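You operate a simulated robot arm through the tools that you are given. There is no shell and no other tool.

The job below is to be done with a simulated robot arm. You get a single attempt, and the scene is never put back.

JOB
Slide the loose disc and bead a hand's width towards the heap and sweep the table.
Fine: slide each straight on over the table without lifting; sweep the dust before them off with the hand broom and put it back; the other two pieces stay. Set down upright: hand broom. What is to be rubbed or washed off counts as gone when no trace of it is left.

It is judged by the outcome, as a careful person would: the job done as asked, and still so three seconds after it is handed in. It fails if anything else is knocked over, pushed out of place, dropped, spilled or broken.

ROBOT AND FRAMES
A 7-joint arm with a two-finger parallel gripper, fixed in place. Base frame: the origin is on the floor under the middle of its stand, x ahead of it, y to its left, z up; the work surface is at about z = 0.76. Units: m, degrees, N and s.
It reaches about 1.524 m from its shoulder. Its first joint turns from -149.0 to 149.0 degrees. Payload 3.5 kg.
The tool frame sits at the grasp point between the pads (the TCP): z along the fingers, y along the line on which they close. The tips reach 0.023 m beyond it. Largest opening 0.094 m; finger width 0.038, thickness 0.01; the body of the gripper, 0.054 by 0.096 m, starts 0.039 m behind the TCP.
Orientation is that of the tool frame in the base frame, as [roll, pitch, yaw] about the fixed x, y, z axes, in that order (R = Rz(yaw) Ry(pitch) Rx(roll)). With the fingers straight down and closing along the base's y, the tool's x points along the base's -x, its y along +y and its z along -z.

CONTROLS
- The arm moves only by the tool servo_tool. Its argument "series" is a list of rows, each a list of 3 entries, a list of its own where there are three numbers: the shift along the tool's x, y, z in m, then the turn, a rotation vector about the tool's x, y, z in degrees, then the opening, from 0 (shut) to 1 (fully open). In form: [[[tx, ty, tz], [wx, wy, wz], jaw], ...]. A call has 1 to 20 rows; each row is the pose to reach, as a shift and turn from the pose commanded when the call began, along the tool's axes at that moment. A row lasts 0.2 s, in which the tool goes at most 0.05 m and 8.6 degrees; a call with a longer step from one row to the next is refused whole, and so is a gripper value outside its range. Where a pose cannot be reached the arm comes as near as it can. A force on the tool above 40 N (or 10 N above the force at the start of the call, whichever is more), or a blocked arm, ends the call early, and 0.2 s more pass. The fingers move at their own pace (about 0.153 m/s each) and stop on an object; they squeeze with about 40 N. The grip force told is the motor's: it shows also when the fingers shut on nothing. Time passes only in rows, and 0.2 s behind the last, so rows that repeat a pose let the fingers close. It gives the time, the measured TCP pose, the force on the tool (base axes), the opening and the grip force at its end, in the units of the frame above (readings bear some noise), with the torque about the TCP (base axes, N m) and any sound that the robot's microphone picked up.
- Cameras (640 x 400 px; columns grow to the right, rows downward): "scene" is fixed at [0.401, 0.4998, 1.4706]; the picture's right is [-0.50, -0.87, 0.00], its down [-0.60, 0.34, -0.72] and it looks along [0.63, -0.36, -0.69] (base axes); focal length 351 px, centre (320, 200). "wrist" rides on the gripper at [0.086, 0.016, -0.074] in the tool frame; the picture's right is [-0.18, 0.98, 0.00], its down [-0.58, -0.11, -0.81] and it looks along [-0.79, -0.15, 0.59] (tool axes); focal length 243 px, centre (320, 200). There is no depth. A picture from a camera that has moved, and an enlarged one, comes with that camera's place and axes in the base frame and with its lens.
- grab_frame(camera): a new picture of that camera. It takes no simulated time.
- enlarge(camera, box): a new picture of the part [left, top, right, bottom] of that camera's present view, enlarged. It takes no simulated time.
- close_job(): hands the job in; it is judged then, once.

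Nothing tells you positions but the pictures and the camera data. Unless the task says otherwise, let go and move clear before handing in.

The tools are called after "Request:" by a JSON object that holds its "name" and its "arguments". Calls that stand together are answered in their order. servo_tool: Moves the arm, as the interface text tells. Its arguments: {"type":"object","properties":{"series":{"type":"array","items":{"type":"array"}}},"required":["series"]} The other tools are called the same way: grab_frame (camera) takes a picture; enlarge (camera, box) takes an enlarged picture of a part of a camera's view; close_job () hands the job in.

At the start:

```text
time_s: 0.0
tool_pos: [0.8155, 0.3286, 1.1381]
tool_rot: [-179.9, 0.1, 180.0]
contact_force: [0.8, 0.0, 0.4]
ft_torque: [-0.04, -0.08, 0.0]
width: 0.094
finger_force: 0.1
```

scene: 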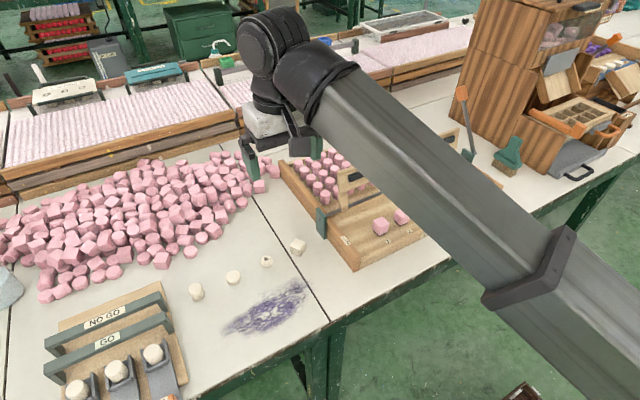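
wrist: 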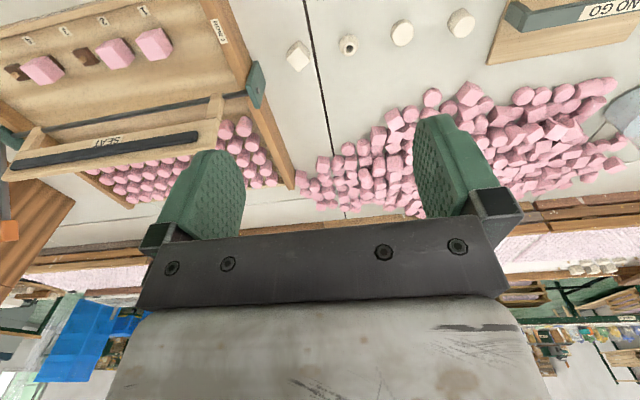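

I see a table with a heap of pink pieces, four loose white pieces in a row in front of it, a purple dust patch before them, and what looks like a green hand broom at the right near the wooden cabinet. I'll look closer before moving.

Request:
{"name": "enlarge", "arguments": {"camera": "scene", "box": [160, 220, 340, 350]}}

Request:
{"name": "enlarge", "arguments": {"camera": "scene", "box": [430, 70, 640, 200]}}

Request:
{"name": "enlarge", "arguments": {"camera": "scene", "box": [0, 140, 320, 400]}}

Request:
{"name": "enlarge", "arguments": {"camera": "wrist", "box": [260, 0, 640, 220]}}

```text
3.08 times, centred on (250, 285) of scene
camera zoom: at [0.401, 0.4998, 1.4706], right [-0.5, -0.87, 0.0], down [-0.6, 0.34, -0.72], along [0.63, -0.36, -0.69], focal length 1079 px, centre (535, -62)
```

zoom: 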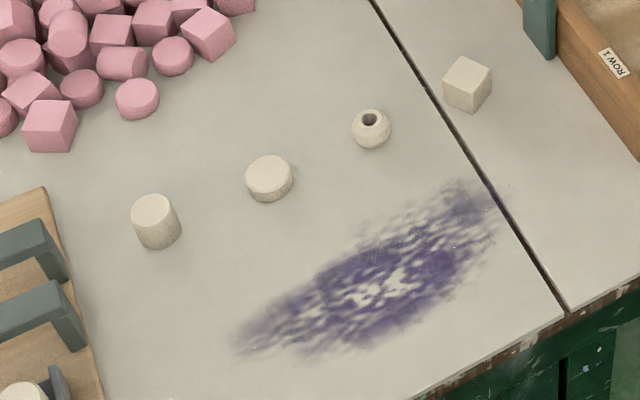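

```text
3.05 times, centred on (535, 135) of scene
camera zoom: at [0.401, 0.4998, 1.4706], right [-0.5, -0.87, 0.0], down [-0.6, 0.34, -0.72], along [0.63, -0.36, -0.69], focal length 1069 px, centre (-335, 398)
```

zoom: 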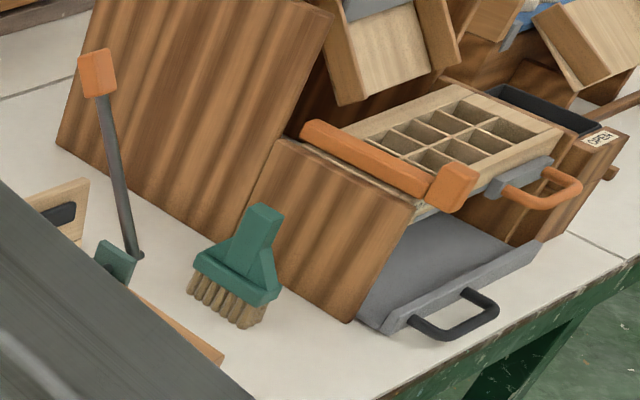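

```text
1.54 times, centred on (160, 270) of scene
camera zoom: at [0.401, 0.4998, 1.4706], right [-0.5, -0.87, 0.0], down [-0.6, 0.34, -0.72], along [0.63, -0.36, -0.69], focal length 540 px, centre (566, 92)
```

zoom: 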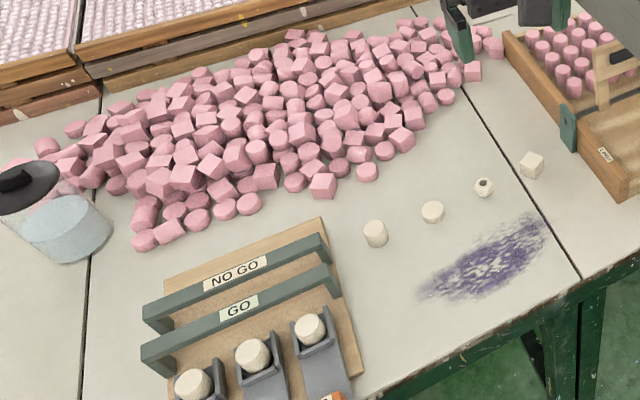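

```text
1.68 times, centred on (450, 110) of wrist
camera zoom: at [0.7289, 0.3437, 1.2129], right [0.18, 0.98, 0.0], down [0.58, -0.11, 0.81], along [0.79, -0.15, -0.59], focal length 409 px, centre (101, 352)
```

zoom: 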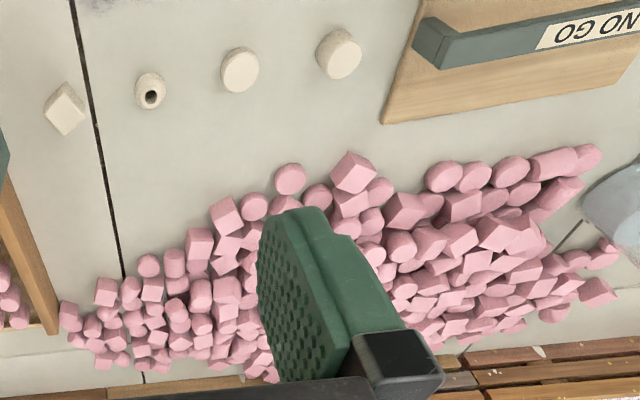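

Reading the pictures: the row is cylinder ≈(0.915, 0.527), disc ≈(0.91, 0.442), bead ≈(0.915, 0.356), cube ≈(0.918, 0.269), with the dust at x 0.75–0.85 and the heap beyond x≈1.04. The hand broom stands near (0.88, -0.46). I'll first move above the disc to look closer.

Request:
{"name": "servo_tool", "arguments": {"series": [[[-0.015, 0.016, 0.03], [0, 0, 0], 0.9], [[-0.03, 0.032, 0.06], [0, 0, 0], 0.8], [[-0.045, 0.048, 0.09], [0, 0, 0], 0.7], [[-0.06, 0.064, 0.12], [0, 0, 0], 0.64], [[-0.075, 0.08, 0.15], [0, 0, 0], 0.64], [[-0.085, 0.096, 0.175], [0, 0, 0], 0.64], [[-0.0935, 0.113, 0.2], [0, 0, 0], 0.64], [[-0.0935, 0.113, 0.2], [0, 0, 0], 0.64]]}}

```text
time_s: 1.8
tool_pos: [0.9084, 0.4408, 0.9354]
tool_rot: [180.0, 0.1, -180.0]
contact_force: [0.7, 0.3, 0.5]
ft_torque: [-0.01, 0.01, -0.04]
width: 0.0599
finger_force: 0.2
```

Request:
{"name": "grab_frame", "arguments": {"camera": "wrist"}}

Request:
{"name": "grab_frame", "arguments": {"camera": "scene"}}

```text
taken
camera wrist: at [0.8221, 0.4574, 1.0113], right [0.18, 0.98, 0.0], down [0.58, -0.11, 0.81], along [0.79, -0.15, -0.59], focal length 243 px, centre (320, 200)
```

wrist: 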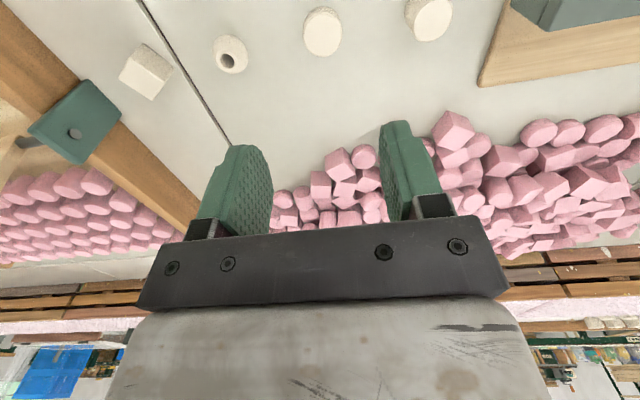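

```text
taken
```

scene: 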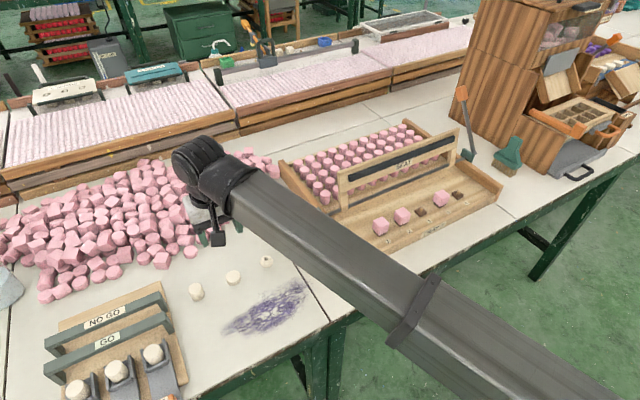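

The disc sits nearly under the gripper (about x 0.905–0.91, y 0.443). I'll go lower and check alignment before gripping it.

Request:
{"name": "servo_tool", "arguments": {"series": [[[0, 0.001, 0.03], [0, 0, 0], 0.64], [[0, 0.002, 0.06], [0, 0, 0], 0.64], [[0, 0.002, 0.085], [0, 0, 0], 0.64], [[0, 0.002, 0.1], [0, 0, 0], 0.64], [[0, 0.002, 0.1], [0, 0, 0], 0.64]]}}

Request:
{"name": "grab_frame", "arguments": {"camera": "wrist"}}

Request:
{"name": "enlarge", "arguments": {"camera": "scene", "box": [160, 200, 340, 330]}}

```text
time_s: 3.0
tool_pos: [0.9091, 0.4445, 0.8378]
tool_rot: [-179.9, 0.0, 180.0]
contact_force: [0.1, -0.3, -1.2]
ft_torque: [0.0, 0.03, 0.05]
width: 0.0602
finger_force: 0.2
```

```text
taken
camera wrist: at [0.8228, 0.4595, 0.9125], right [0.18, 0.98, 0.0], down [0.58, -0.11, 0.81], along [0.79, -0.15, -0.59], focal length 243 px, centre (320, 200)
```

wrist: 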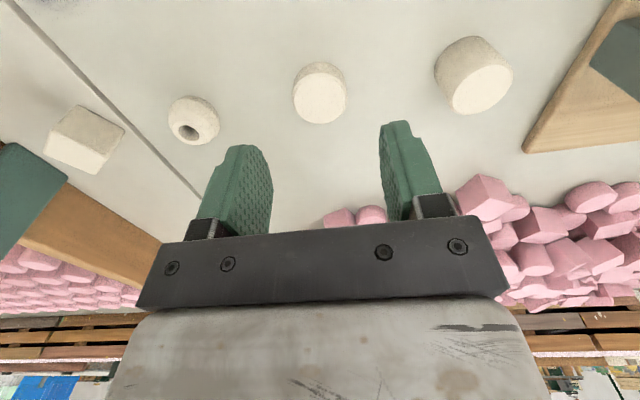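

```text
3.08 times, centred on (250, 265) of scene
camera zoom: at [0.401, 0.4998, 1.4706], right [-0.5, -0.87, 0.0], down [-0.6, 0.34, -0.72], along [0.63, -0.36, -0.69], focal length 1079 px, centre (535, 0)
```

zoom: 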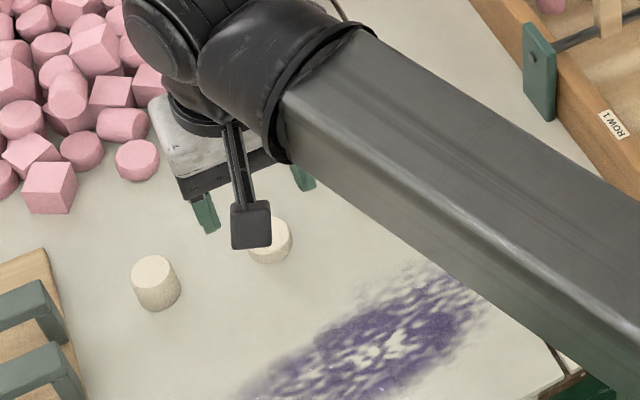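

The disc is centred between the fingers in y and about 6 mm nearer in x. I'll shift onto it and descend so the tips stay just above the table.

Request:
{"name": "servo_tool", "arguments": {"series": [[[0.006, 0, 0.01], [0, 0, 0], 0.64], [[0.006, 0, 0.025], [0, 0, 0], 0.64], [[0.006, 0, 0.04], [0, 0, 0], 0.64], [[0.006, 0, 0.048], [0, 0, 0], 0.64], [[0.006, 0, 0.05], [0, 0, 0], 0.64], [[0.006, 0, 0.05], [0, 0, 0], 0.64]]}}

Request:
{"name": "grab_frame", "arguments": {"camera": "wrist"}}

Request:
{"name": "enlarge", "arguments": {"camera": "scene", "box": [160, 200, 340, 330]}}

```text
time_s: 4.4
tool_pos: [0.9027, 0.4435, 0.7891]
tool_rot: [-180.0, 0.0, -179.9]
contact_force: [-0.6, 0.2, -0.4]
ft_torque: [-0.02, -0.02, -0.03]
width: 0.0603
finger_force: 0.2
```

```text
taken
camera wrist: at [0.8169, 0.4593, 0.8635], right [0.18, 0.98, 0.0], down [0.58, -0.11, 0.81], along [0.79, -0.15, -0.59], focal length 243 px, centre (320, 200)
```

wrist: 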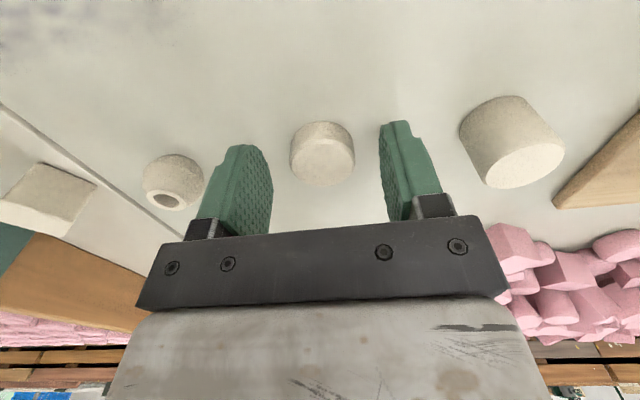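

```text
3.08 times, centred on (250, 265) of scene
camera zoom: at [0.401, 0.4998, 1.4706], right [-0.5, -0.87, 0.0], down [-0.6, 0.34, -0.72], along [0.63, -0.36, -0.69], focal length 1079 px, centre (535, 0)
```

zoom: 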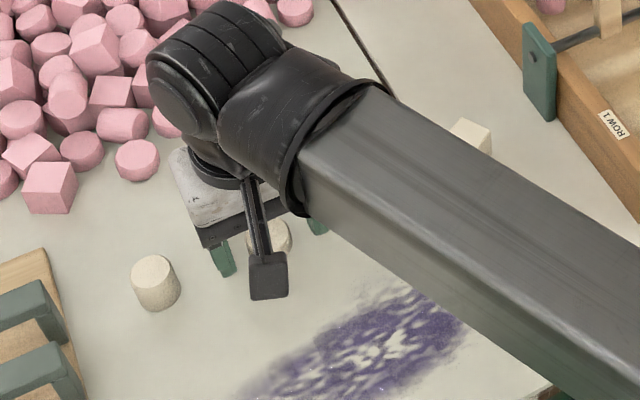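

The disc is between the open fingers with clear gaps. I'll go down the last 2 mm and close gently onto it, checking the force.

Request:
{"name": "servo_tool", "arguments": {"series": [[[0.001, 0.0005, 0.002], [0, 0, 0], 0.6], [[0.001, 0.0005, 0.002], [0, 0, 0], 0.5], [[0.001, 0.0005, 0.002], [0, 0, 0], 0.42], [[0.001, 0.0005, 0.002], [0, 0, 0], 0.38], [[0.001, 0.0005, 0.002], [0, 0, 0], 0.34], [[0.001, 0.0005, 0.002], [0, 0, 0], 0.32]]}}

Request:
{"name": "grab_frame", "arguments": {"camera": "wrist"}}

```text
time_s: 5.8
tool_pos: [0.9021, 0.4441, 0.7867]
tool_rot: [-180.0, -0.1, -180.0]
contact_force: [0.5, -0.4, 1.0]
ft_torque: [0.01, 0.01, 0.0]
width: 0.0319
finger_force: 39.7
```

```text
taken
camera wrist: at [0.816, 0.4598, 0.8613], right [0.18, 0.98, 0.0], down [0.58, -0.11, 0.81], along [0.79, -0.15, -0.59], focal length 243 px, centre (320, 200)
```

wrist: 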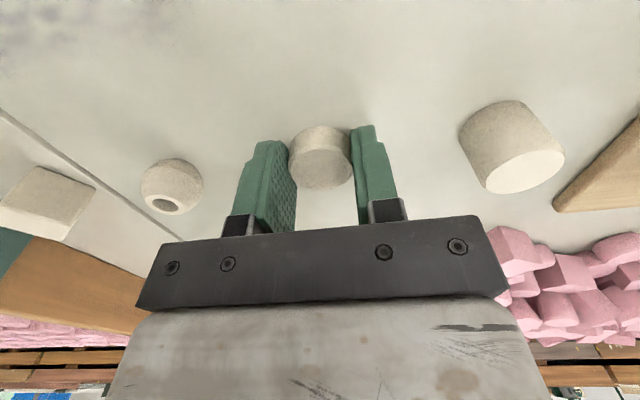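

The disc is held at 32 mm width, resting on the table. I'll drag it straight in +x by 9 cm at constant height.

Request:
{"name": "servo_tool", "arguments": {"series": [[[-0.004, 0, 0], [0, 0, 0], 0.32], [[-0.012, 0, 0], [0, 0, 0], 0.32], [[-0.022, 0, 0], [0, 0, 0], 0.32], [[-0.032, 0, 0], [0, 0, 0], 0.32], [[-0.042, 0, 0], [0, 0, 0], 0.32], [[-0.052, 0, 0], [0, 0, 0], 0.32], [[-0.062, 0, 0], [0, 0, 0], 0.32], [[-0.072, 0, 0], [0, 0, 0], 0.32], [[-0.081, 0, 0], [0, 0, 0], 0.32], [[-0.087, 0, 0], [0, 0, 0], 0.32], [[-0.09, 0, 0], [0, 0, 0], 0.32], [[-0.09, 0, 0], [0, 0, 0], 0.32]]}}

Request:
{"name": "grab_frame", "arguments": {"camera": "wrist"}}

Request:
{"name": "enlarge", "arguments": {"camera": "scene", "box": [130, 150, 340, 300]}}

```text
time_s: 8.4
tool_pos: [0.9917, 0.445, 0.785]
tool_rot: [179.9, -0.1, -180.0]
contact_force: [-2.1, 0.7, 2.9]
ft_torque: [0.02, 0.01, -0.02]
width: 0.0318
finger_force: 40.1
```

```text
taken
camera wrist: at [0.9056, 0.4591, 0.8611], right [0.18, 0.98, 0.0], down [0.58, -0.11, 0.81], along [0.79, -0.15, -0.59], focal length 243 px, centre (320, 200)
```

wrist: 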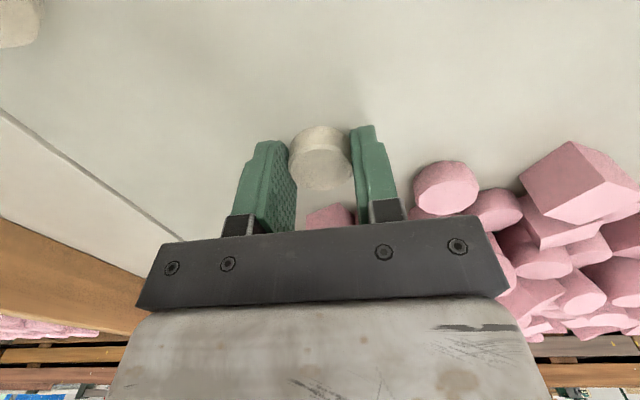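

```text
2.67 times, centred on (235, 225) of scene
camera zoom: at [0.401, 0.4998, 1.4706], right [-0.5, -0.87, 0.0], down [-0.6, 0.34, -0.72], along [0.63, -0.36, -0.69], focal length 935 px, centre (547, 133)
```

zoom: 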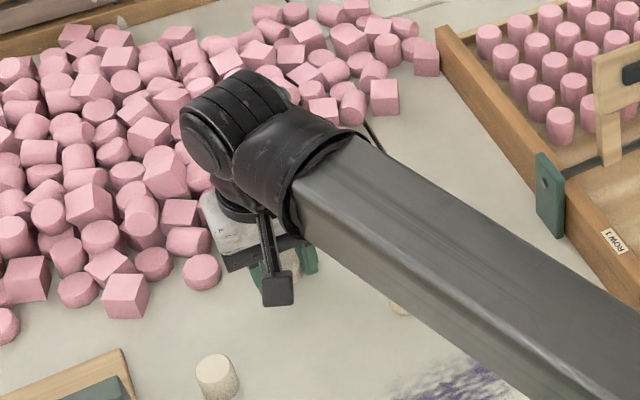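

The disc has moved 9 cm and is clear of the heap. I'll open a little, rise straight up and check.

Request:
{"name": "servo_tool", "arguments": {"series": [[[0, 0, 0], [0, 0, 0], 0.36], [[0, 0, 0], [0, 0, 0], 0.42], [[0, 0, 0], [0, 0, 0], 0.5], [[0, 0, 0], [0, 0, 0], 0.5], [[0, 0, -0.01], [0, 0, 0], 0.5], [[0, 0, -0.03], [0, 0, 0], 0.5], [[0, 0, -0.07], [0, 0, 0], 0.55], [[0, 0, -0.115], [0, 0, 0], 0.6], [[0, 0, -0.115], [0, 0, 0], 0.6]]}}

Request:
{"name": "grab_frame", "arguments": {"camera": "wrist"}}

Request:
{"name": "enlarge", "arguments": {"camera": "scene", "box": [130, 150, 340, 300]}}

```text
time_s: 10.4
tool_pos: [0.992, 0.4433, 0.9015]
tool_rot: [-180.0, 0.1, 180.0]
contact_force: [-0.3, -0.3, -0.8]
ft_torque: [-0.01, 0.01, -0.01]
width: 0.0564
finger_force: 0.0
```

```text
taken
camera wrist: at [0.9066, 0.4593, 0.9768], right [0.18, 0.98, 0.0], down [0.58, -0.11, 0.81], along [0.79, -0.15, -0.59], focal length 243 px, centre (320, 200)
```

wrist: 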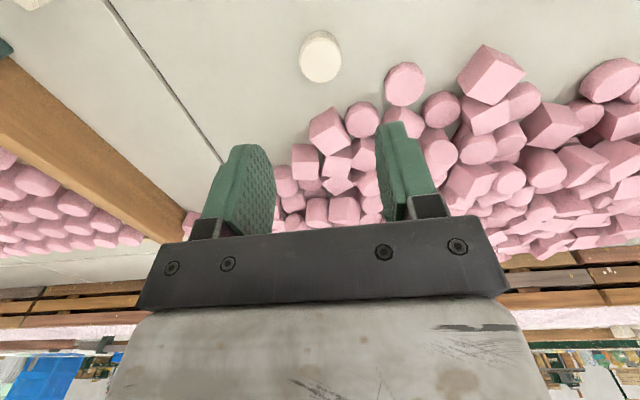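

```text
2.67 times, centred on (235, 225) of scene
camera zoom: at [0.401, 0.4998, 1.4706], right [-0.5, -0.87, 0.0], down [-0.6, 0.34, -0.72], along [0.63, -0.36, -0.69], focal length 935 px, centre (547, 133)
```

zoom: 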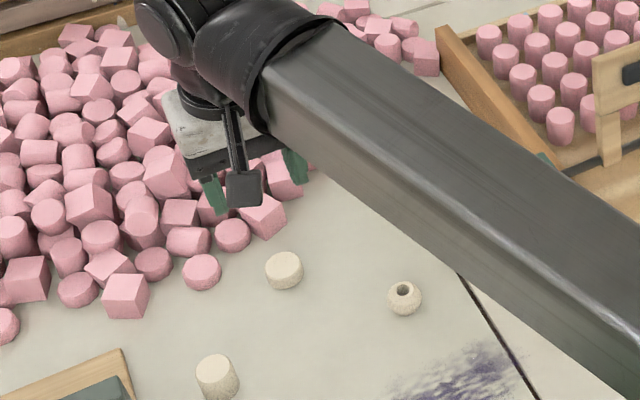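

The disc stands at about (0.992, 0.444) now. Next I move over the bead at about (0.905, 0.357) and look.

Request:
{"name": "servo_tool", "arguments": {"series": [[[0.022, -0.021, 0], [0, 0, 0], 0.64], [[0.044, -0.043, 0], [0, 0, 0], 0.64], [[0.066, -0.065, 0.01], [0, 0, 0], 0.64], [[0.087, -0.0863, 0.03], [0, 0, 0], 0.64], [[0.087, -0.0863, 0.06], [0, 0, 0], 0.64], [[0.087, -0.0863, 0.06], [0, 0, 0], 0.64]]}}

Request:
{"name": "grab_frame", "arguments": {"camera": "wrist"}}

Request:
{"name": "enlarge", "arguments": {"camera": "wrist", "box": [220, 50, 420, 175]}}

```text
time_s: 11.8
tool_pos: [0.9064, 0.3583, 0.8408]
tool_rot: [180.0, 0.0, -180.0]
contact_force: [0.6, -0.6, 0.1]
ft_torque: [-0.01, -0.01, 0.02]
width: 0.0602
finger_force: 0.0
```

```text
taken
camera wrist: at [0.8199, 0.3726, 0.9165], right [0.18, 0.98, 0.0], down [0.58, -0.11, 0.81], along [0.79, -0.15, -0.59], focal length 243 px, centre (320, 200)
```

wrist: 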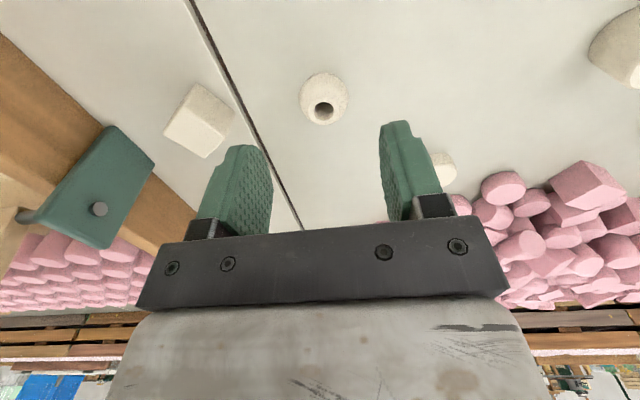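

```text
3.20 times, centred on (320, 112) of wrist
camera zoom: at [0.8199, 0.3726, 0.9165], right [0.18, 0.98, 0.0], down [0.58, -0.11, 0.81], along [0.79, -0.15, -0.59], focal length 776 px, centre (320, 480)
```

zoom: 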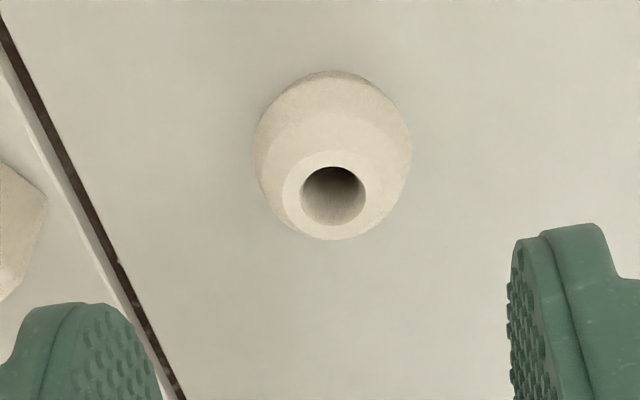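

The bead (about 31 mm wide) is at about (0.905, 0.359), right between the fingers. I'll descend around it and close.

Request:
{"name": "servo_tool", "arguments": {"series": [[[0.001, 0.001, 0.015], [0, 0, 0], 0.64], [[0.001, 0.001, 0.03], [0, 0, 0], 0.64], [[0.001, 0.001, 0.044], [0, 0, 0], 0.64], [[0.001, 0.001, 0.052], [0, 0, 0], 0.64], [[0.001, 0.001, 0.0535], [0, 0, 0], 0.64], [[0.001, 0.001, 0.0535], [0, 0, 0], 0.6]]}}

Request:
{"name": "grab_frame", "arguments": {"camera": "wrist"}}

```text
time_s: 13.2
tool_pos: [0.9029, 0.3574, 0.7861]
tool_rot: [180.0, 0.0, -180.0]
contact_force: [-0.3, 0.1, 0.3]
ft_torque: [0.0, -0.03, 0.03]
width: 0.0567
finger_force: 0.0
```

```text
taken
camera wrist: at [0.8175, 0.3736, 0.8621], right [0.18, 0.98, 0.0], down [0.58, -0.11, 0.81], along [0.79, -0.15, -0.59], focal length 243 px, centre (320, 200)
```

wrist: 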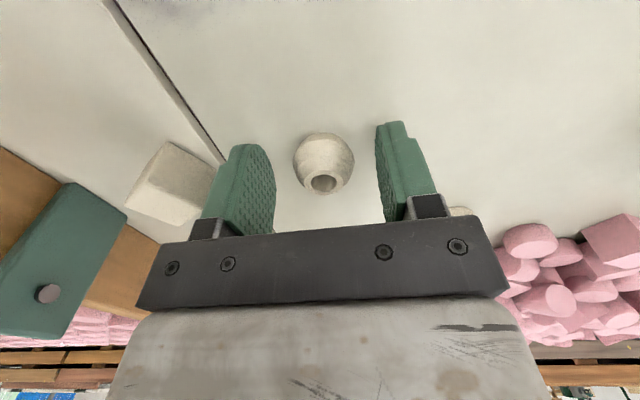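

The bead sits between the pads with the table clear. I'll close on it gently.

Request:
{"name": "servo_tool", "arguments": {"series": [[[0, 0, 0], [0, 0, 0], 0.5], [[0, 0, 0], [0, 0, 0], 0.42], [[0, 0, 0], [0, 0, 0], 0.37], [[0, 0, 0], [0, 0, 0], 0.34], [[0, 0, 0], [0, 0, 0], 0.31], [[0, 0, 0], [0, 0, 0], 0.29], [[0, 0, 0], [0, 0, 0], 0.28]]}}

Request:
{"name": "grab_frame", "arguments": {"camera": "wrist"}}

```text
time_s: 14.8
tool_pos: [0.9038, 0.3577, 0.7873]
tool_rot: [179.9, -0.1, -180.0]
contact_force: [-0.2, -0.7, 0.5]
ft_torque: [0.01, -0.01, 0.02]
width: 0.0271
finger_force: 40.2
```

```text
taken
camera wrist: at [0.8175, 0.3736, 0.8621], right [0.18, 0.98, 0.0], down [0.58, -0.11, 0.81], along [0.79, -0.15, -0.59], focal length 243 px, centre (320, 200)
```

wrist: 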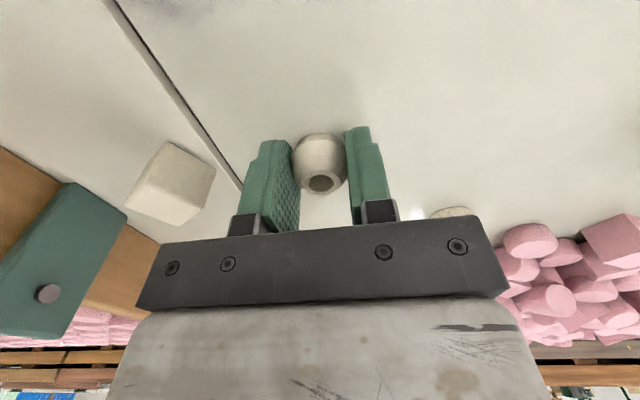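

The bead is held at 27 mm. Now I drag it straight in +x by 9 cm at constant height.

Request:
{"name": "servo_tool", "arguments": {"series": [[[-0.004, 0, 0], [0, 0, 0], 0.28], [[-0.012, 0, 0], [0, 0, 0], 0.28], [[-0.022, 0, 0], [0, 0, 0], 0.28], [[-0.032, 0, 0], [0, 0, 0], 0.28], [[-0.042, 0, 0], [0, 0, 0], 0.28], [[-0.052, 0, 0], [0, 0, 0], 0.28], [[-0.062, 0, 0], [0, 0, 0], 0.28], [[-0.072, 0, 0], [0, 0, 0], 0.28], [[-0.081, 0, 0], [0, 0, 0], 0.28], [[-0.087, 0, 0], [0, 0, 0], 0.28], [[-0.09, 0, 0], [0, 0, 0], 0.28], [[-0.09, 0, 0], [0, 0, 0], 0.28]]}}

Request:
{"name": "grab_frame", "arguments": {"camera": "wrist"}}

```text
time_s: 17.4
tool_pos: [0.9957, 0.3585, 0.7866]
tool_rot: [-179.9, 0.0, 180.0]
contact_force: [0.1, 0.4, 1.1]
ft_torque: [-0.04, 0.01, -0.04]
width: 0.0291
finger_force: 16.7
```

```text
taken
camera wrist: at [0.9078, 0.374, 0.8621], right [0.18, 0.98, 0.0], down [0.58, -0.11, 0.81], along [0.79, -0.15, -0.59], focal length 243 px, centre (320, 200)
```

wrist: 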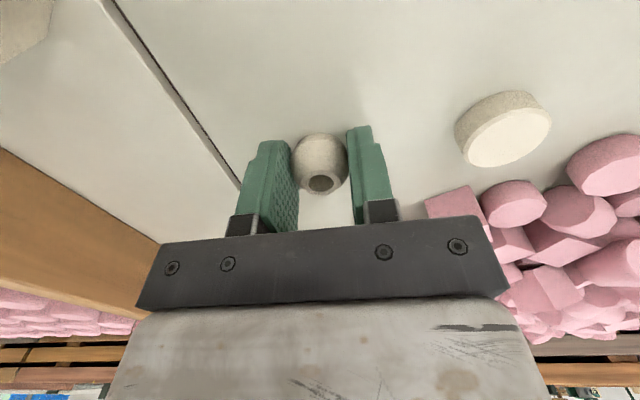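

The bead moved 9 cm too. I'll open gently, rise and verify.

Request:
{"name": "servo_tool", "arguments": {"series": [[[0, 0, 0], [0, 0, 0], 0.32], [[0, 0, 0], [0, 0, 0], 0.36], [[0, 0, 0], [0, 0, 0], 0.44], [[0, 0, 0], [0, 0, 0], 0.55], [[0, 0, 0], [0, 0, 0], 0.55], [[0, 0, -0.01], [0, 0, 0], 0.55], [[0, 0, -0.03], [0, 0, 0], 0.55], [[0, 0, -0.07], [0, 0, 0], 0.6], [[0, 0, -0.115], [0, 0, 0], 0.6], [[0, 0, -0.15], [0, 0, 0], 0.6]]}}

Request:
{"name": "grab_frame", "arguments": {"camera": "wrist"}}

Request:
{"name": "enlarge", "arguments": {"camera": "scene", "box": [130, 150, 340, 300]}}

```text
time_s: 19.6
tool_pos: [0.9914, 0.3579, 0.9372]
tool_rot: [-180.0, 0.0, -180.0]
contact_force: [-0.9, 0.3, 0.6]
ft_torque: [-0.01, 0.02, 0.03]
width: 0.0566
finger_force: 0.0
```

```text
taken
camera wrist: at [0.9058, 0.3737, 1.0122], right [0.18, 0.98, 0.0], down [0.58, -0.11, 0.81], along [0.79, -0.15, -0.59], focal length 243 px, centre (320, 200)
```

wrist: 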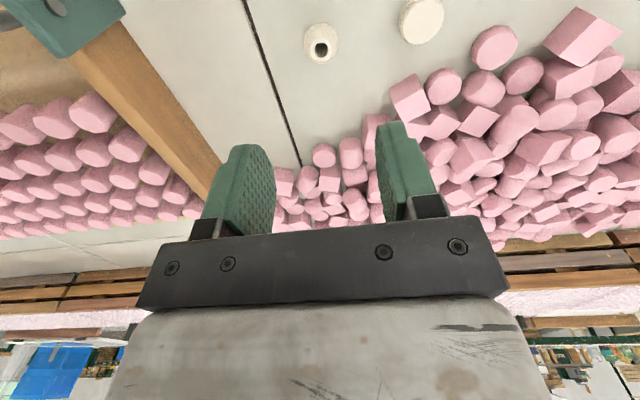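

```text
2.67 times, centred on (235, 225) of scene
camera zoom: at [0.401, 0.4998, 1.4706], right [-0.5, -0.87, 0.0], down [-0.6, 0.34, -0.72], along [0.63, -0.36, -0.69], focal length 935 px, centre (547, 133)
```

zoom: 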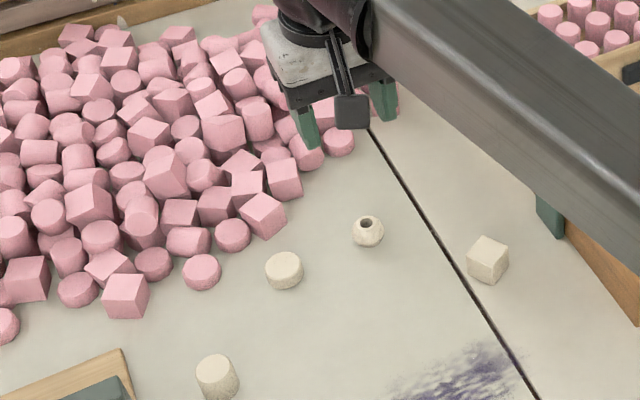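

Disc and bead now lie about 9 cm closer to the heap, cylinder and cube untouched. Next I rise and swing over towards the broom near (0.87, -0.46) to look at it from a safe height.

Request:
{"name": "servo_tool", "arguments": {"series": [[[0.01, 0, -0.04], [0, 0, 0], 0.8], [[0.03, 0, -0.08], [0, 0, 0], 1], [[0.06, -0.01, -0.115], [0, 0, 0], 1], [[0.09, -0.02, -0.15], [0, 0, 0], 1], [[0.12, -0.04, -0.18], [0, 0, 0], 1], [[0.15, -0.07, -0.2], [0, 0, 0], 1], [[0.175, -0.11, -0.21], [0, 0, 0], 1], [[0.195, -0.155, -0.21], [0, 0, 0], 1], [[0.21, -0.2, -0.21], [0, 0, 0], 1], [[0.22, -0.245, -0.21], [0, 0, 0], 1], [[0.23, -0.29, -0.21], [0, 0, 0], 1], [[0.24, -0.335, -0.21], [0, 0, 0], 1], [[0.25, -0.38, -0.21], [0, 0, 0], 1], [[0.26, -0.425, -0.21], [0, 0, 0], 1], [[0.27, -0.47, -0.21], [0, 0, 0], 1], [[0.28, -0.515, -0.21], [0, 0, 0], 1], [[0.285, -0.56, -0.21], [0, 0, 0], 1], [[0.29, -0.605, -0.21], [0, 0, 0], 1], [[0.29, -0.65, -0.21], [0, 0, 0], 1], [[0.29, -0.695, -0.21], [0, 0, 0], 1]]}}

Request:
{"name": "grab_frame", "arguments": {"camera": "wrist"}}

Request:
{"name": "grab_frame", "arguments": {"camera": "scene"}}

```text
time_s: 21.3
tool_pos: [0.8159, 0.2397, 1.1466]
tool_rot: [179.9, 0.4, 178.9]
contact_force: [-0.4, 9.7, -2.4]
ft_torque: [-0.98, -0.24, -1.0]
width: 0.094
finger_force: 0.2
stopped in row 8: the force on the tool passed its limit at 60 N (the readings are from after the stop); the commanded pose is now the measured one
```

```text
taken
camera wrist: at [0.7292, 0.256, 1.2214], right [0.2, 0.98, 0.0], down [0.57, -0.12, 0.81], along [0.79, -0.16, -0.59], focal length 243 px, centre (320, 200)
```

wrist: 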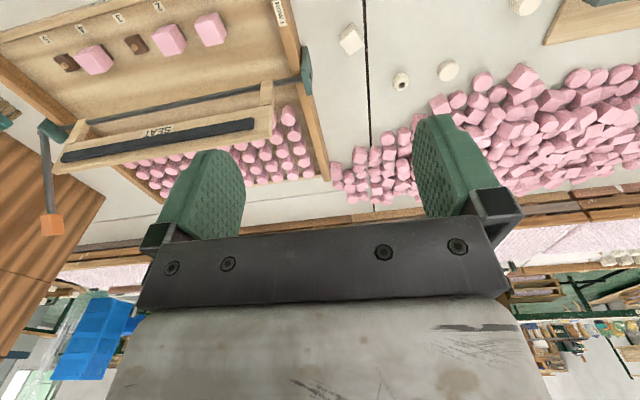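

```text
taken
```

scene: 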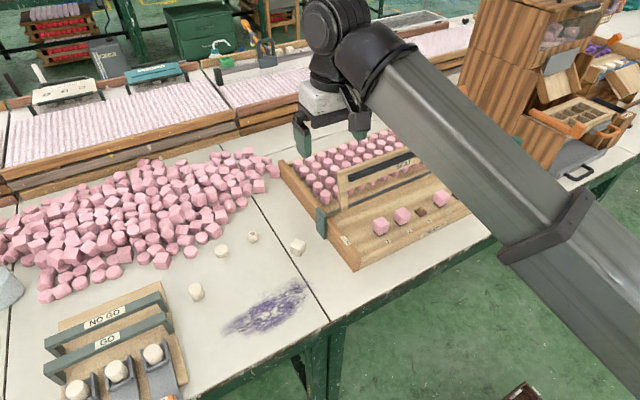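

The arm was stopped by a push of the tool in +y, apparently at the wrist-camera bracket and not at anything on the table. I'll look closely before moving again.

Request:
{"name": "enlarge", "arguments": {"camera": "scene", "box": [270, 0, 480, 160]}}

Request:
{"name": "enlarge", "arguments": {"camera": "scene", "box": [400, 0, 640, 220]}}

```text
2.50 times, centred on (375, 80) of scene
camera zoom: at [0.401, 0.4998, 1.4706], right [-0.5, -0.87, 0.0], down [-0.6, 0.34, -0.72], along [0.63, -0.36, -0.69], focal length 877 px, centre (182, 500)
```

zoom: 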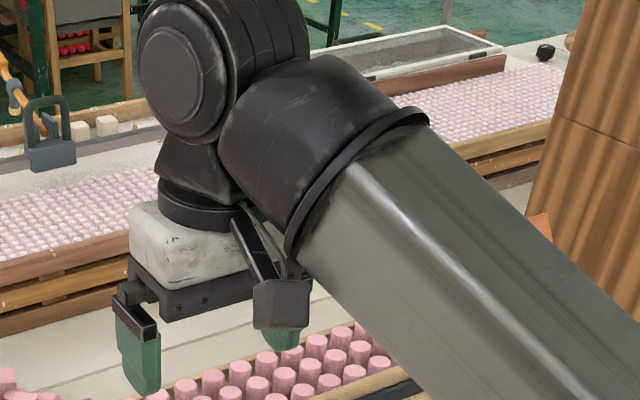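

```text
1.82 times, centred on (520, 110) of scene
camera zoom: at [0.401, 0.4998, 1.4706], right [-0.5, -0.87, 0.0], down [-0.6, 0.34, -0.72], along [0.63, -0.36, -0.69], focal length 638 px, centre (-44, 364)
```

zoom: 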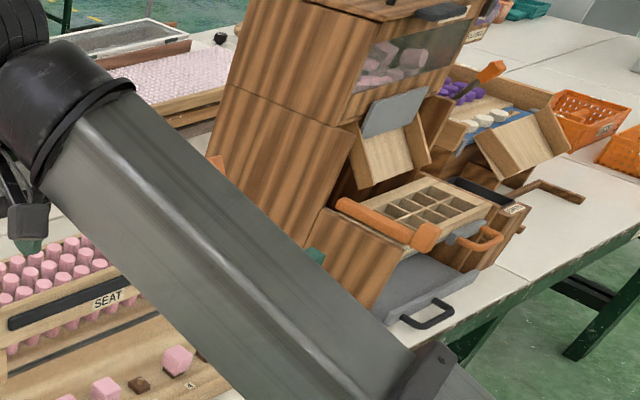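

I see it now: the camera bracket touched the arm's own forearm, so nothing on the table is involved. I'll back off in +y and turn the hand so that the camera points away from the forearm before going on.

Request:
{"name": "servo_tool", "arguments": {"series": [[[0, 0.02, 0], [0, 0, 0], 1], [[0, 0.035, 0], [0, 0, 0], 1], [[0, 0.035, 0], [0, 0, 8], 1], [[0, 0.035, 0], [0, 0, 16], 1], [[0, 0.035, 0], [0, 0, 24], 1], [[0, 0.035, 0], [0, 0, 32], 1], [[0, 0.035, 0], [0, 0, 40], 1], [[0, 0.035, 0], [0, 0, 48], 1], [[0, 0.035, 0], [0, 0, 56], 1], [[0, 0.035, 0], [0, 0, 64], 1], [[0, 0.035, 0], [0, 0, 72], 1], [[0, 0.035, 0], [0, 0, 80], 1], [[0, 0.035, 0], [0, 0, 88.9], 1]]}}

```text
refused: row 13 steps farther than a row can; nothing moved
```

Request:
{"name": "servo_tool", "arguments": {"series": [[[0, 0.02, 0], [0, 0, 0], 1], [[0, 0.035, 0], [0, 0, 0], 1], [[0, 0.035, 0], [0, 0, 8], 1], [[0, 0.035, 0], [0, 0, 16], 1], [[0, 0.035, 0], [0, 0, 24], 1], [[0, 0.035, 0], [0, 0, 32], 1], [[0, 0.035, 0], [0, 0, 40], 1], [[0, 0.035, 0], [0, 0, 48], 1], [[0, 0.035, 0], [0, 0, 56], 1], [[0, 0.035, 0], [0, 0, 64], 1], [[0, 0.035, 0], [0, 0, 72], 1], [[0, 0.035, 0], [0, 0, 80], 1], [[0, 0.035, 0], [0, 0, 88], 1], [[0, 0.035, 0], [0, 0, 88.9], 1]]}}

Request:
{"name": "grab_frame", "arguments": {"camera": "wrist"}}

Request:
{"name": "grab_frame", "arguments": {"camera": "scene"}}

```text
time_s: 24.3
tool_pos: [0.8164, 0.2736, 1.1464]
tool_rot: [179.6, -0.1, 90.0]
contact_force: [0.0, -0.2, -0.3]
ft_torque: [0.01, 0.03, 0.01]
width: 0.0939
finger_force: 0.0
```

```text
taken
camera wrist: at [0.8323, 0.3594, 1.2228], right [0.98, -0.18, 0.01], down [-0.11, -0.58, 0.8], along [-0.14, -0.79, -0.59], focal length 243 px, centre (320, 200)
```

wrist: 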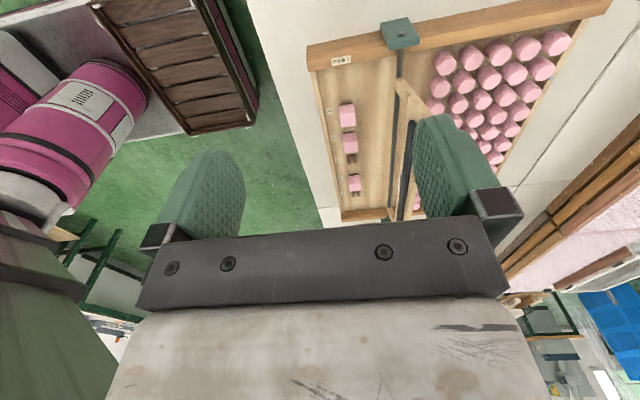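

```text
taken
```

scene: 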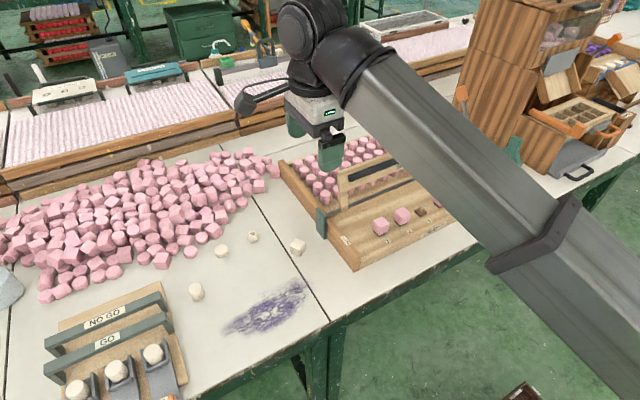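

The camera now points away from the forearm. I'll move in −y at height towards a spot in front of the broom.

Request:
{"name": "servo_tool", "arguments": {"series": [[[-0.03, 0, 0], [0, 0, 0], 1], [[-0.07, 0, 0], [0, 0, 0], 1], [[-0.11, 0, 0], [0, 0, 0], 1], [[-0.15, 0, 0], [0, 0, 0], 1], [[-0.19, 0, 0], [0, 0, 0], 1], [[-0.23, 0, 0], [0, 0, 0], 1], [[-0.27, 0, 0], [0, 0, 0], 1], [[-0.31, -0.002, 0.01], [0, 0, 0], 1], [[-0.35, -0.005, 0.02], [0, 0, 0], 1], [[-0.39, -0.01, 0.03], [0, 0, 0], 1], [[-0.43, -0.014, 0.04], [0, 0, 0], 1], [[-0.465, -0.016, 0.046], [0, 0, 0], 1], [[-0.474, -0.016, 0.046], [0, 0, 0], 1]]}}

Request:
{"name": "grab_frame", "arguments": {"camera": "wrist"}}

Request:
{"name": "grab_frame", "arguments": {"camera": "scene"}}

```text
time_s: 27.1
tool_pos: [0.8023, -0.2004, 1.0988]
tool_rot: [179.6, -0.2, 90.2]
contact_force: [0.2, -0.2, 0.2]
ft_torque: [0.04, 0.0, 0.04]
width: 0.094
finger_force: 0.1
```

```text
taken
camera wrist: at [0.8176, -0.1146, 1.1741], right [0.98, -0.18, 0.01], down [-0.11, -0.58, 0.8], along [-0.14, -0.79, -0.59], focal length 243 px, centre (320, 200)
```

wrist: 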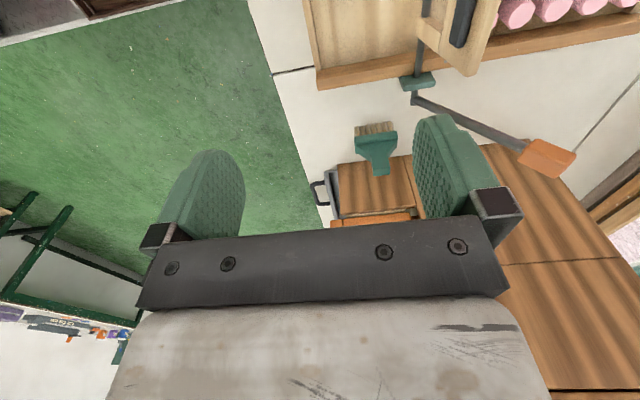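

```text
taken
```

scene: 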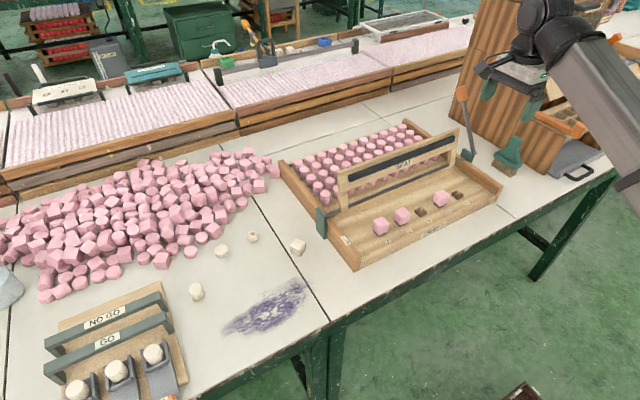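

The broom is in view, standing on its bristles, just in front of the wooden box. I'll enlarge it.

Request:
{"name": "enlarge", "arguments": {"camera": "wrist", "box": [310, 90, 470, 190]}}

Request:
{"name": "enlarge", "arguments": {"camera": "scene", "box": [440, 70, 600, 200]}}

```text
4.00 times, centred on (390, 140) of wrist
camera zoom: at [0.8176, -0.1146, 1.1741], right [0.98, -0.18, 0.01], down [-0.11, -0.58, 0.8], along [-0.14, -0.79, -0.59], focal length 970 px, centre (40, 440)
```

zoom: 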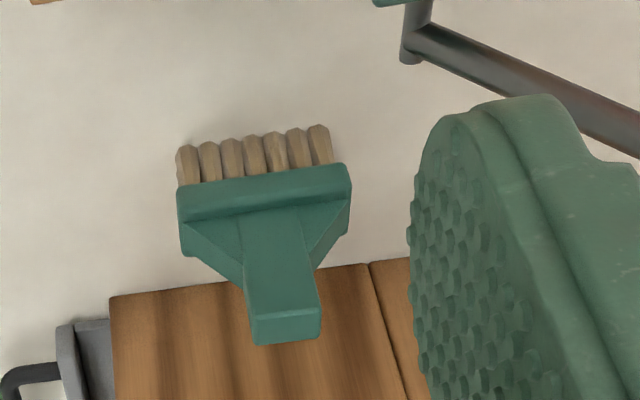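

```text
3.08 times, centred on (520, 135) of scene
camera zoom: at [0.401, 0.4998, 1.4706], right [-0.5, -0.87, 0.0], down [-0.6, 0.34, -0.72], along [0.63, -0.36, -0.69], focal length 1079 px, centre (-295, 400)
```

zoom: 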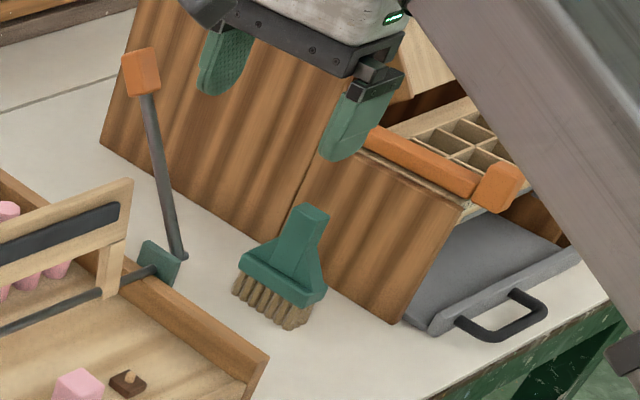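

The broom stands upright with its long side along x: centre about (0.866, -0.447), handle top at about z = 0.88 and roughly 3 cm wide. I'll move above it with the fingers set to close along x, correcting the slight tilt, and look again.

Request:
{"name": "servo_tool", "arguments": {"series": [[[-0.035, 0.01, 0.01], [0.2, 0, 0], 1], [[-0.07, 0.02, 0.02], [0.4, -0.1, 0], 1], [[-0.105, 0.03, 0.03], [0.4, -0.2, 0], 1], [[-0.14, 0.04, 0.04], [0.4, -0.2, 0], 1], [[-0.175, 0.05, 0.055], [0.4, -0.2, 0], 1], [[-0.205, 0.058, 0.07], [0.4, -0.2, 0], 1], [[-0.23, 0.063, 0.085], [0.4, -0.2, 0], 1], [[-0.242, 0.063, 0.095], [0.4, -0.2, 0], 1], [[-0.245, 0.063, 0.099], [0.4, -0.2, 0], 1], [[-0.245, 0.063, 0.099], [0.4, -0.2, 0], 1]]}}

Request:
{"name": "grab_frame", "arguments": {"camera": "wrist"}}

Request:
{"name": "enlarge", "arguments": {"camera": "scene", "box": [440, 70, 600, 200]}}

```text
time_s: 29.3
tool_pos: [0.8661, -0.4454, 0.9985]
tool_rot: [180.0, 0.1, 90.1]
contact_force: [-1.1, 0.6, 0.1]
ft_torque: [0.02, 0.0, 0.02]
width: 0.094
finger_force: 0.0
```

```text
taken
camera wrist: at [0.8822, -0.3597, 1.0748], right [0.98, -0.18, 0.0], down [-0.11, -0.58, 0.81], along [-0.15, -0.79, -0.59], focal length 243 px, centre (320, 200)
```

wrist: 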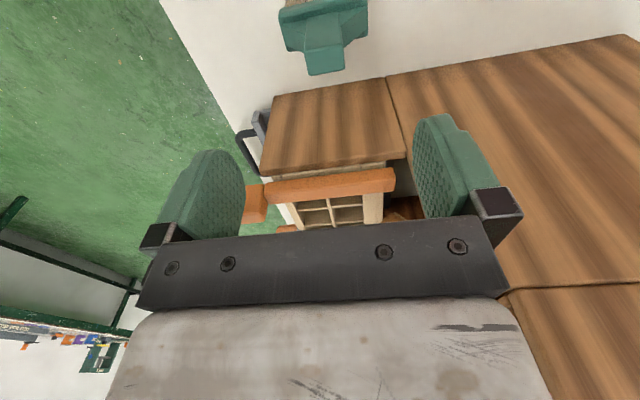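

```text
3.08 times, centred on (520, 135) of scene
camera zoom: at [0.401, 0.4998, 1.4706], right [-0.5, -0.87, 0.0], down [-0.6, 0.34, -0.72], along [0.63, -0.36, -0.69], focal length 1079 px, centre (-295, 400)
```

zoom: 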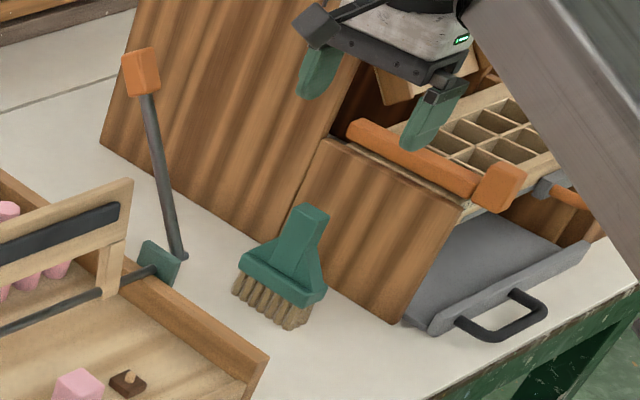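

Request:
{"name": "enlarge", "arguments": {"camera": "wrist", "box": [250, 0, 410, 100]}}

```text
4.00 times, centred on (330, 50) of wrist
camera zoom: at [0.8822, -0.3597, 1.0748], right [0.98, -0.18, 0.0], down [-0.11, -0.58, 0.81], along [-0.15, -0.79, -0.59], focal length 970 px, centre (280, 800)
```

zoom: 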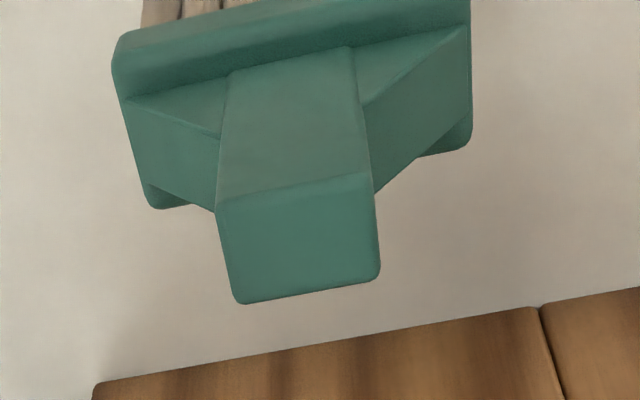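

From here the handle is about x 0.856–0.884, y −0.436 to −0.454, top at z ≈ 0.88, with flanges spreading below z ≈ 0.845. I'll centre on it, descend so that the tips stop just above the flanges, then check.

Request:
{"name": "servo_tool", "arguments": {"series": [[[0, 0.004, 0.02], [0, 0, 0], 1], [[0, 0.004, 0.045], [0, 0, 0], 0.9], [[0, 0.004, 0.07], [0, 0, 0], 0.8], [[0, 0.004, 0.09], [0, 0, 0], 0.75], [[0, 0.004, 0.105], [0, 0, 0], 0.75], [[0, 0.004, 0.115], [0, 0, 0], 0.75], [[0, 0.004, 0.12], [0, 0, 0], 0.75], [[0, 0.004, 0.12], [0, 0, 0], 0.75]]}}

Request:
{"name": "grab_frame", "arguments": {"camera": "wrist"}}

Request:
{"name": "enlarge", "arguments": {"camera": "scene", "box": [440, 70, 600, 200]}}

```text
time_s: 31.1
tool_pos: [0.8678, -0.4457, 0.8795]
tool_rot: [-180.0, 0.1, 90.1]
contact_force: [-0.4, 0.1, 0.3]
ft_torque: [-0.02, 0.01, 0.02]
width: 0.0703
finger_force: 0.0
```

```text
taken
camera wrist: at [0.8853, -0.3596, 0.9553], right [0.98, -0.18, 0.0], down [-0.11, -0.58, 0.81], along [-0.15, -0.79, -0.59], focal length 243 px, centre (320, 200)
```

wrist: 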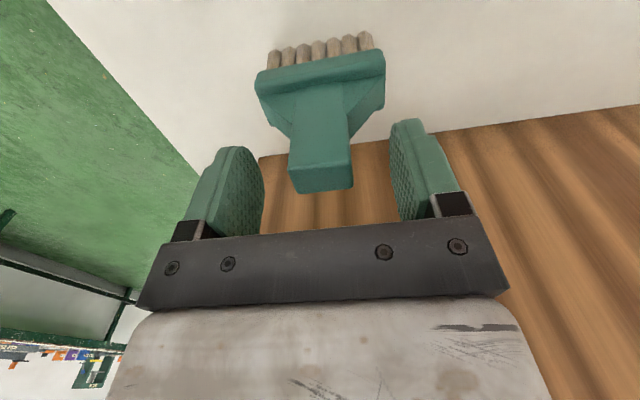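

```text
3.08 times, centred on (520, 135) of scene
camera zoom: at [0.401, 0.4998, 1.4706], right [-0.5, -0.87, 0.0], down [-0.6, 0.34, -0.72], along [0.63, -0.36, -0.69], focal length 1079 px, centre (-295, 400)
```

zoom: 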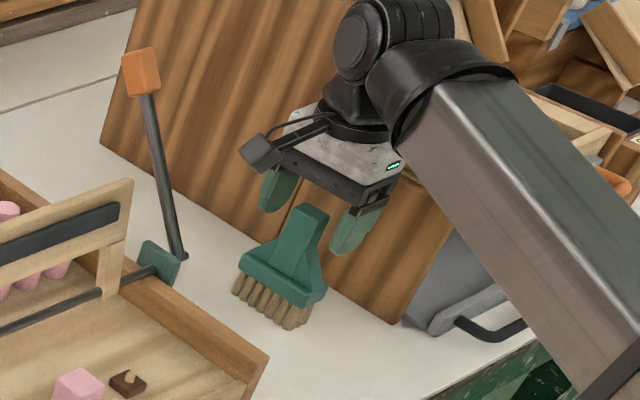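

Request:
{"name": "enlarge", "arguments": {"camera": "wrist", "box": [230, 20, 430, 200]}}

```text
2.22 times, centred on (330, 110) of wrist
camera zoom: at [0.8853, -0.3596, 0.9553], right [0.98, -0.18, 0.0], down [-0.11, -0.58, 0.81], along [-0.15, -0.79, -0.59], focal length 539 px, centre (298, 400)
```

zoom: 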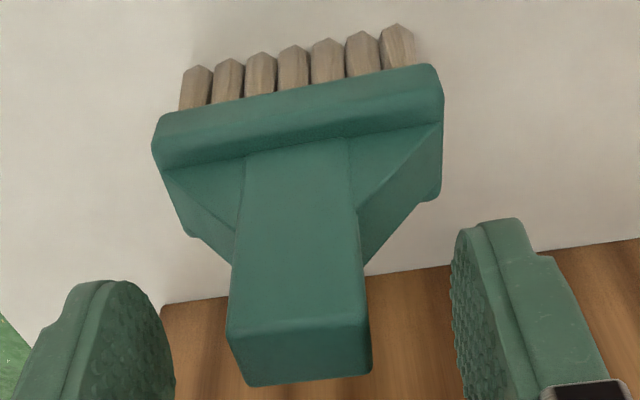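

The flanges join the handle at z ≈ 0.845, so I'll go down 9 mm (tips ≈ 0.848) and close on the handle.

Request:
{"name": "servo_tool", "arguments": {"series": [[[0, 0.0015, 0.005], [0, 0, 0], 0.7], [[0, 0.0015, 0.0085], [0, 0, 0], 0.6], [[0, 0.0015, 0.0085], [0, 0, 0], 0.5], [[0, 0.0015, 0.0085], [0, 0, 0], 0.42], [[0, 0.0015, 0.0085], [0, 0, 0], 0.36], [[0, 0.0015, 0.0085], [0, 0, 0], 0.32], [[0, 0.0015, 0.0085], [0, 0, 0], 0.28], [[0, 0.0015, 0.0085], [0, 0, 0], 0.24], [[0, 0.0015, 0.0085], [0, 0, 0], 0.2]]}}

Request:
{"name": "grab_frame", "arguments": {"camera": "wrist"}}

Request:
{"name": "enlarge", "arguments": {"camera": "scene", "box": [440, 70, 600, 200]}}

```text
time_s: 33.1
tool_pos: [0.8706, -0.4443, 0.8725]
tool_rot: [179.9, 0.0, 90.2]
contact_force: [-0.9, -0.7, 0.6]
ft_torque: [0.06, 0.03, 0.0]
width: 0.0297
finger_force: 40.0
```

```text
taken
camera wrist: at [0.8873, -0.3592, 0.9473], right [0.98, -0.18, 0.0], down [-0.11, -0.58, 0.81], along [-0.15, -0.79, -0.59], focal length 243 px, centre (320, 200)
```

wrist: 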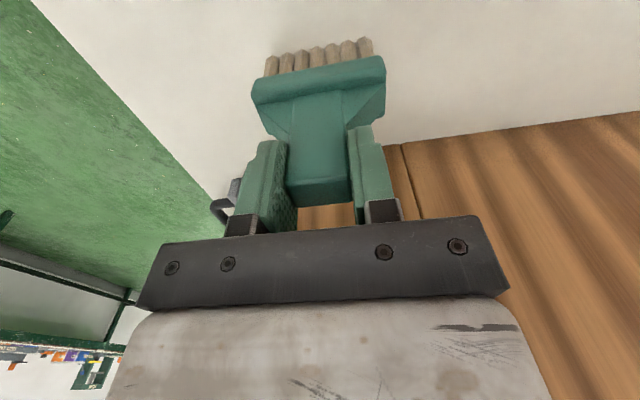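

```text
3.08 times, centred on (520, 135) of scene
camera zoom: at [0.401, 0.4998, 1.4706], right [-0.5, -0.87, 0.0], down [-0.6, 0.34, -0.72], along [0.63, -0.36, -0.69], focal length 1079 px, centre (-295, 400)
```

zoom: 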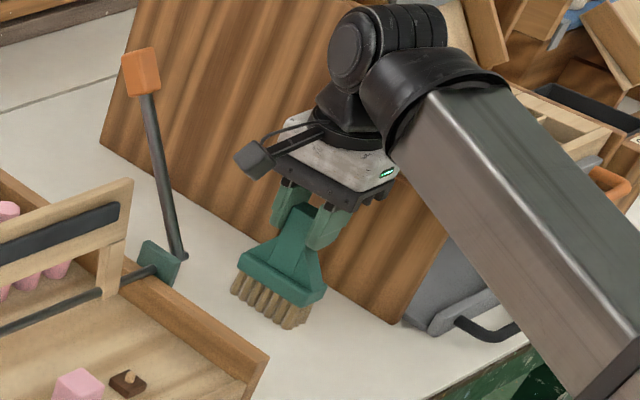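

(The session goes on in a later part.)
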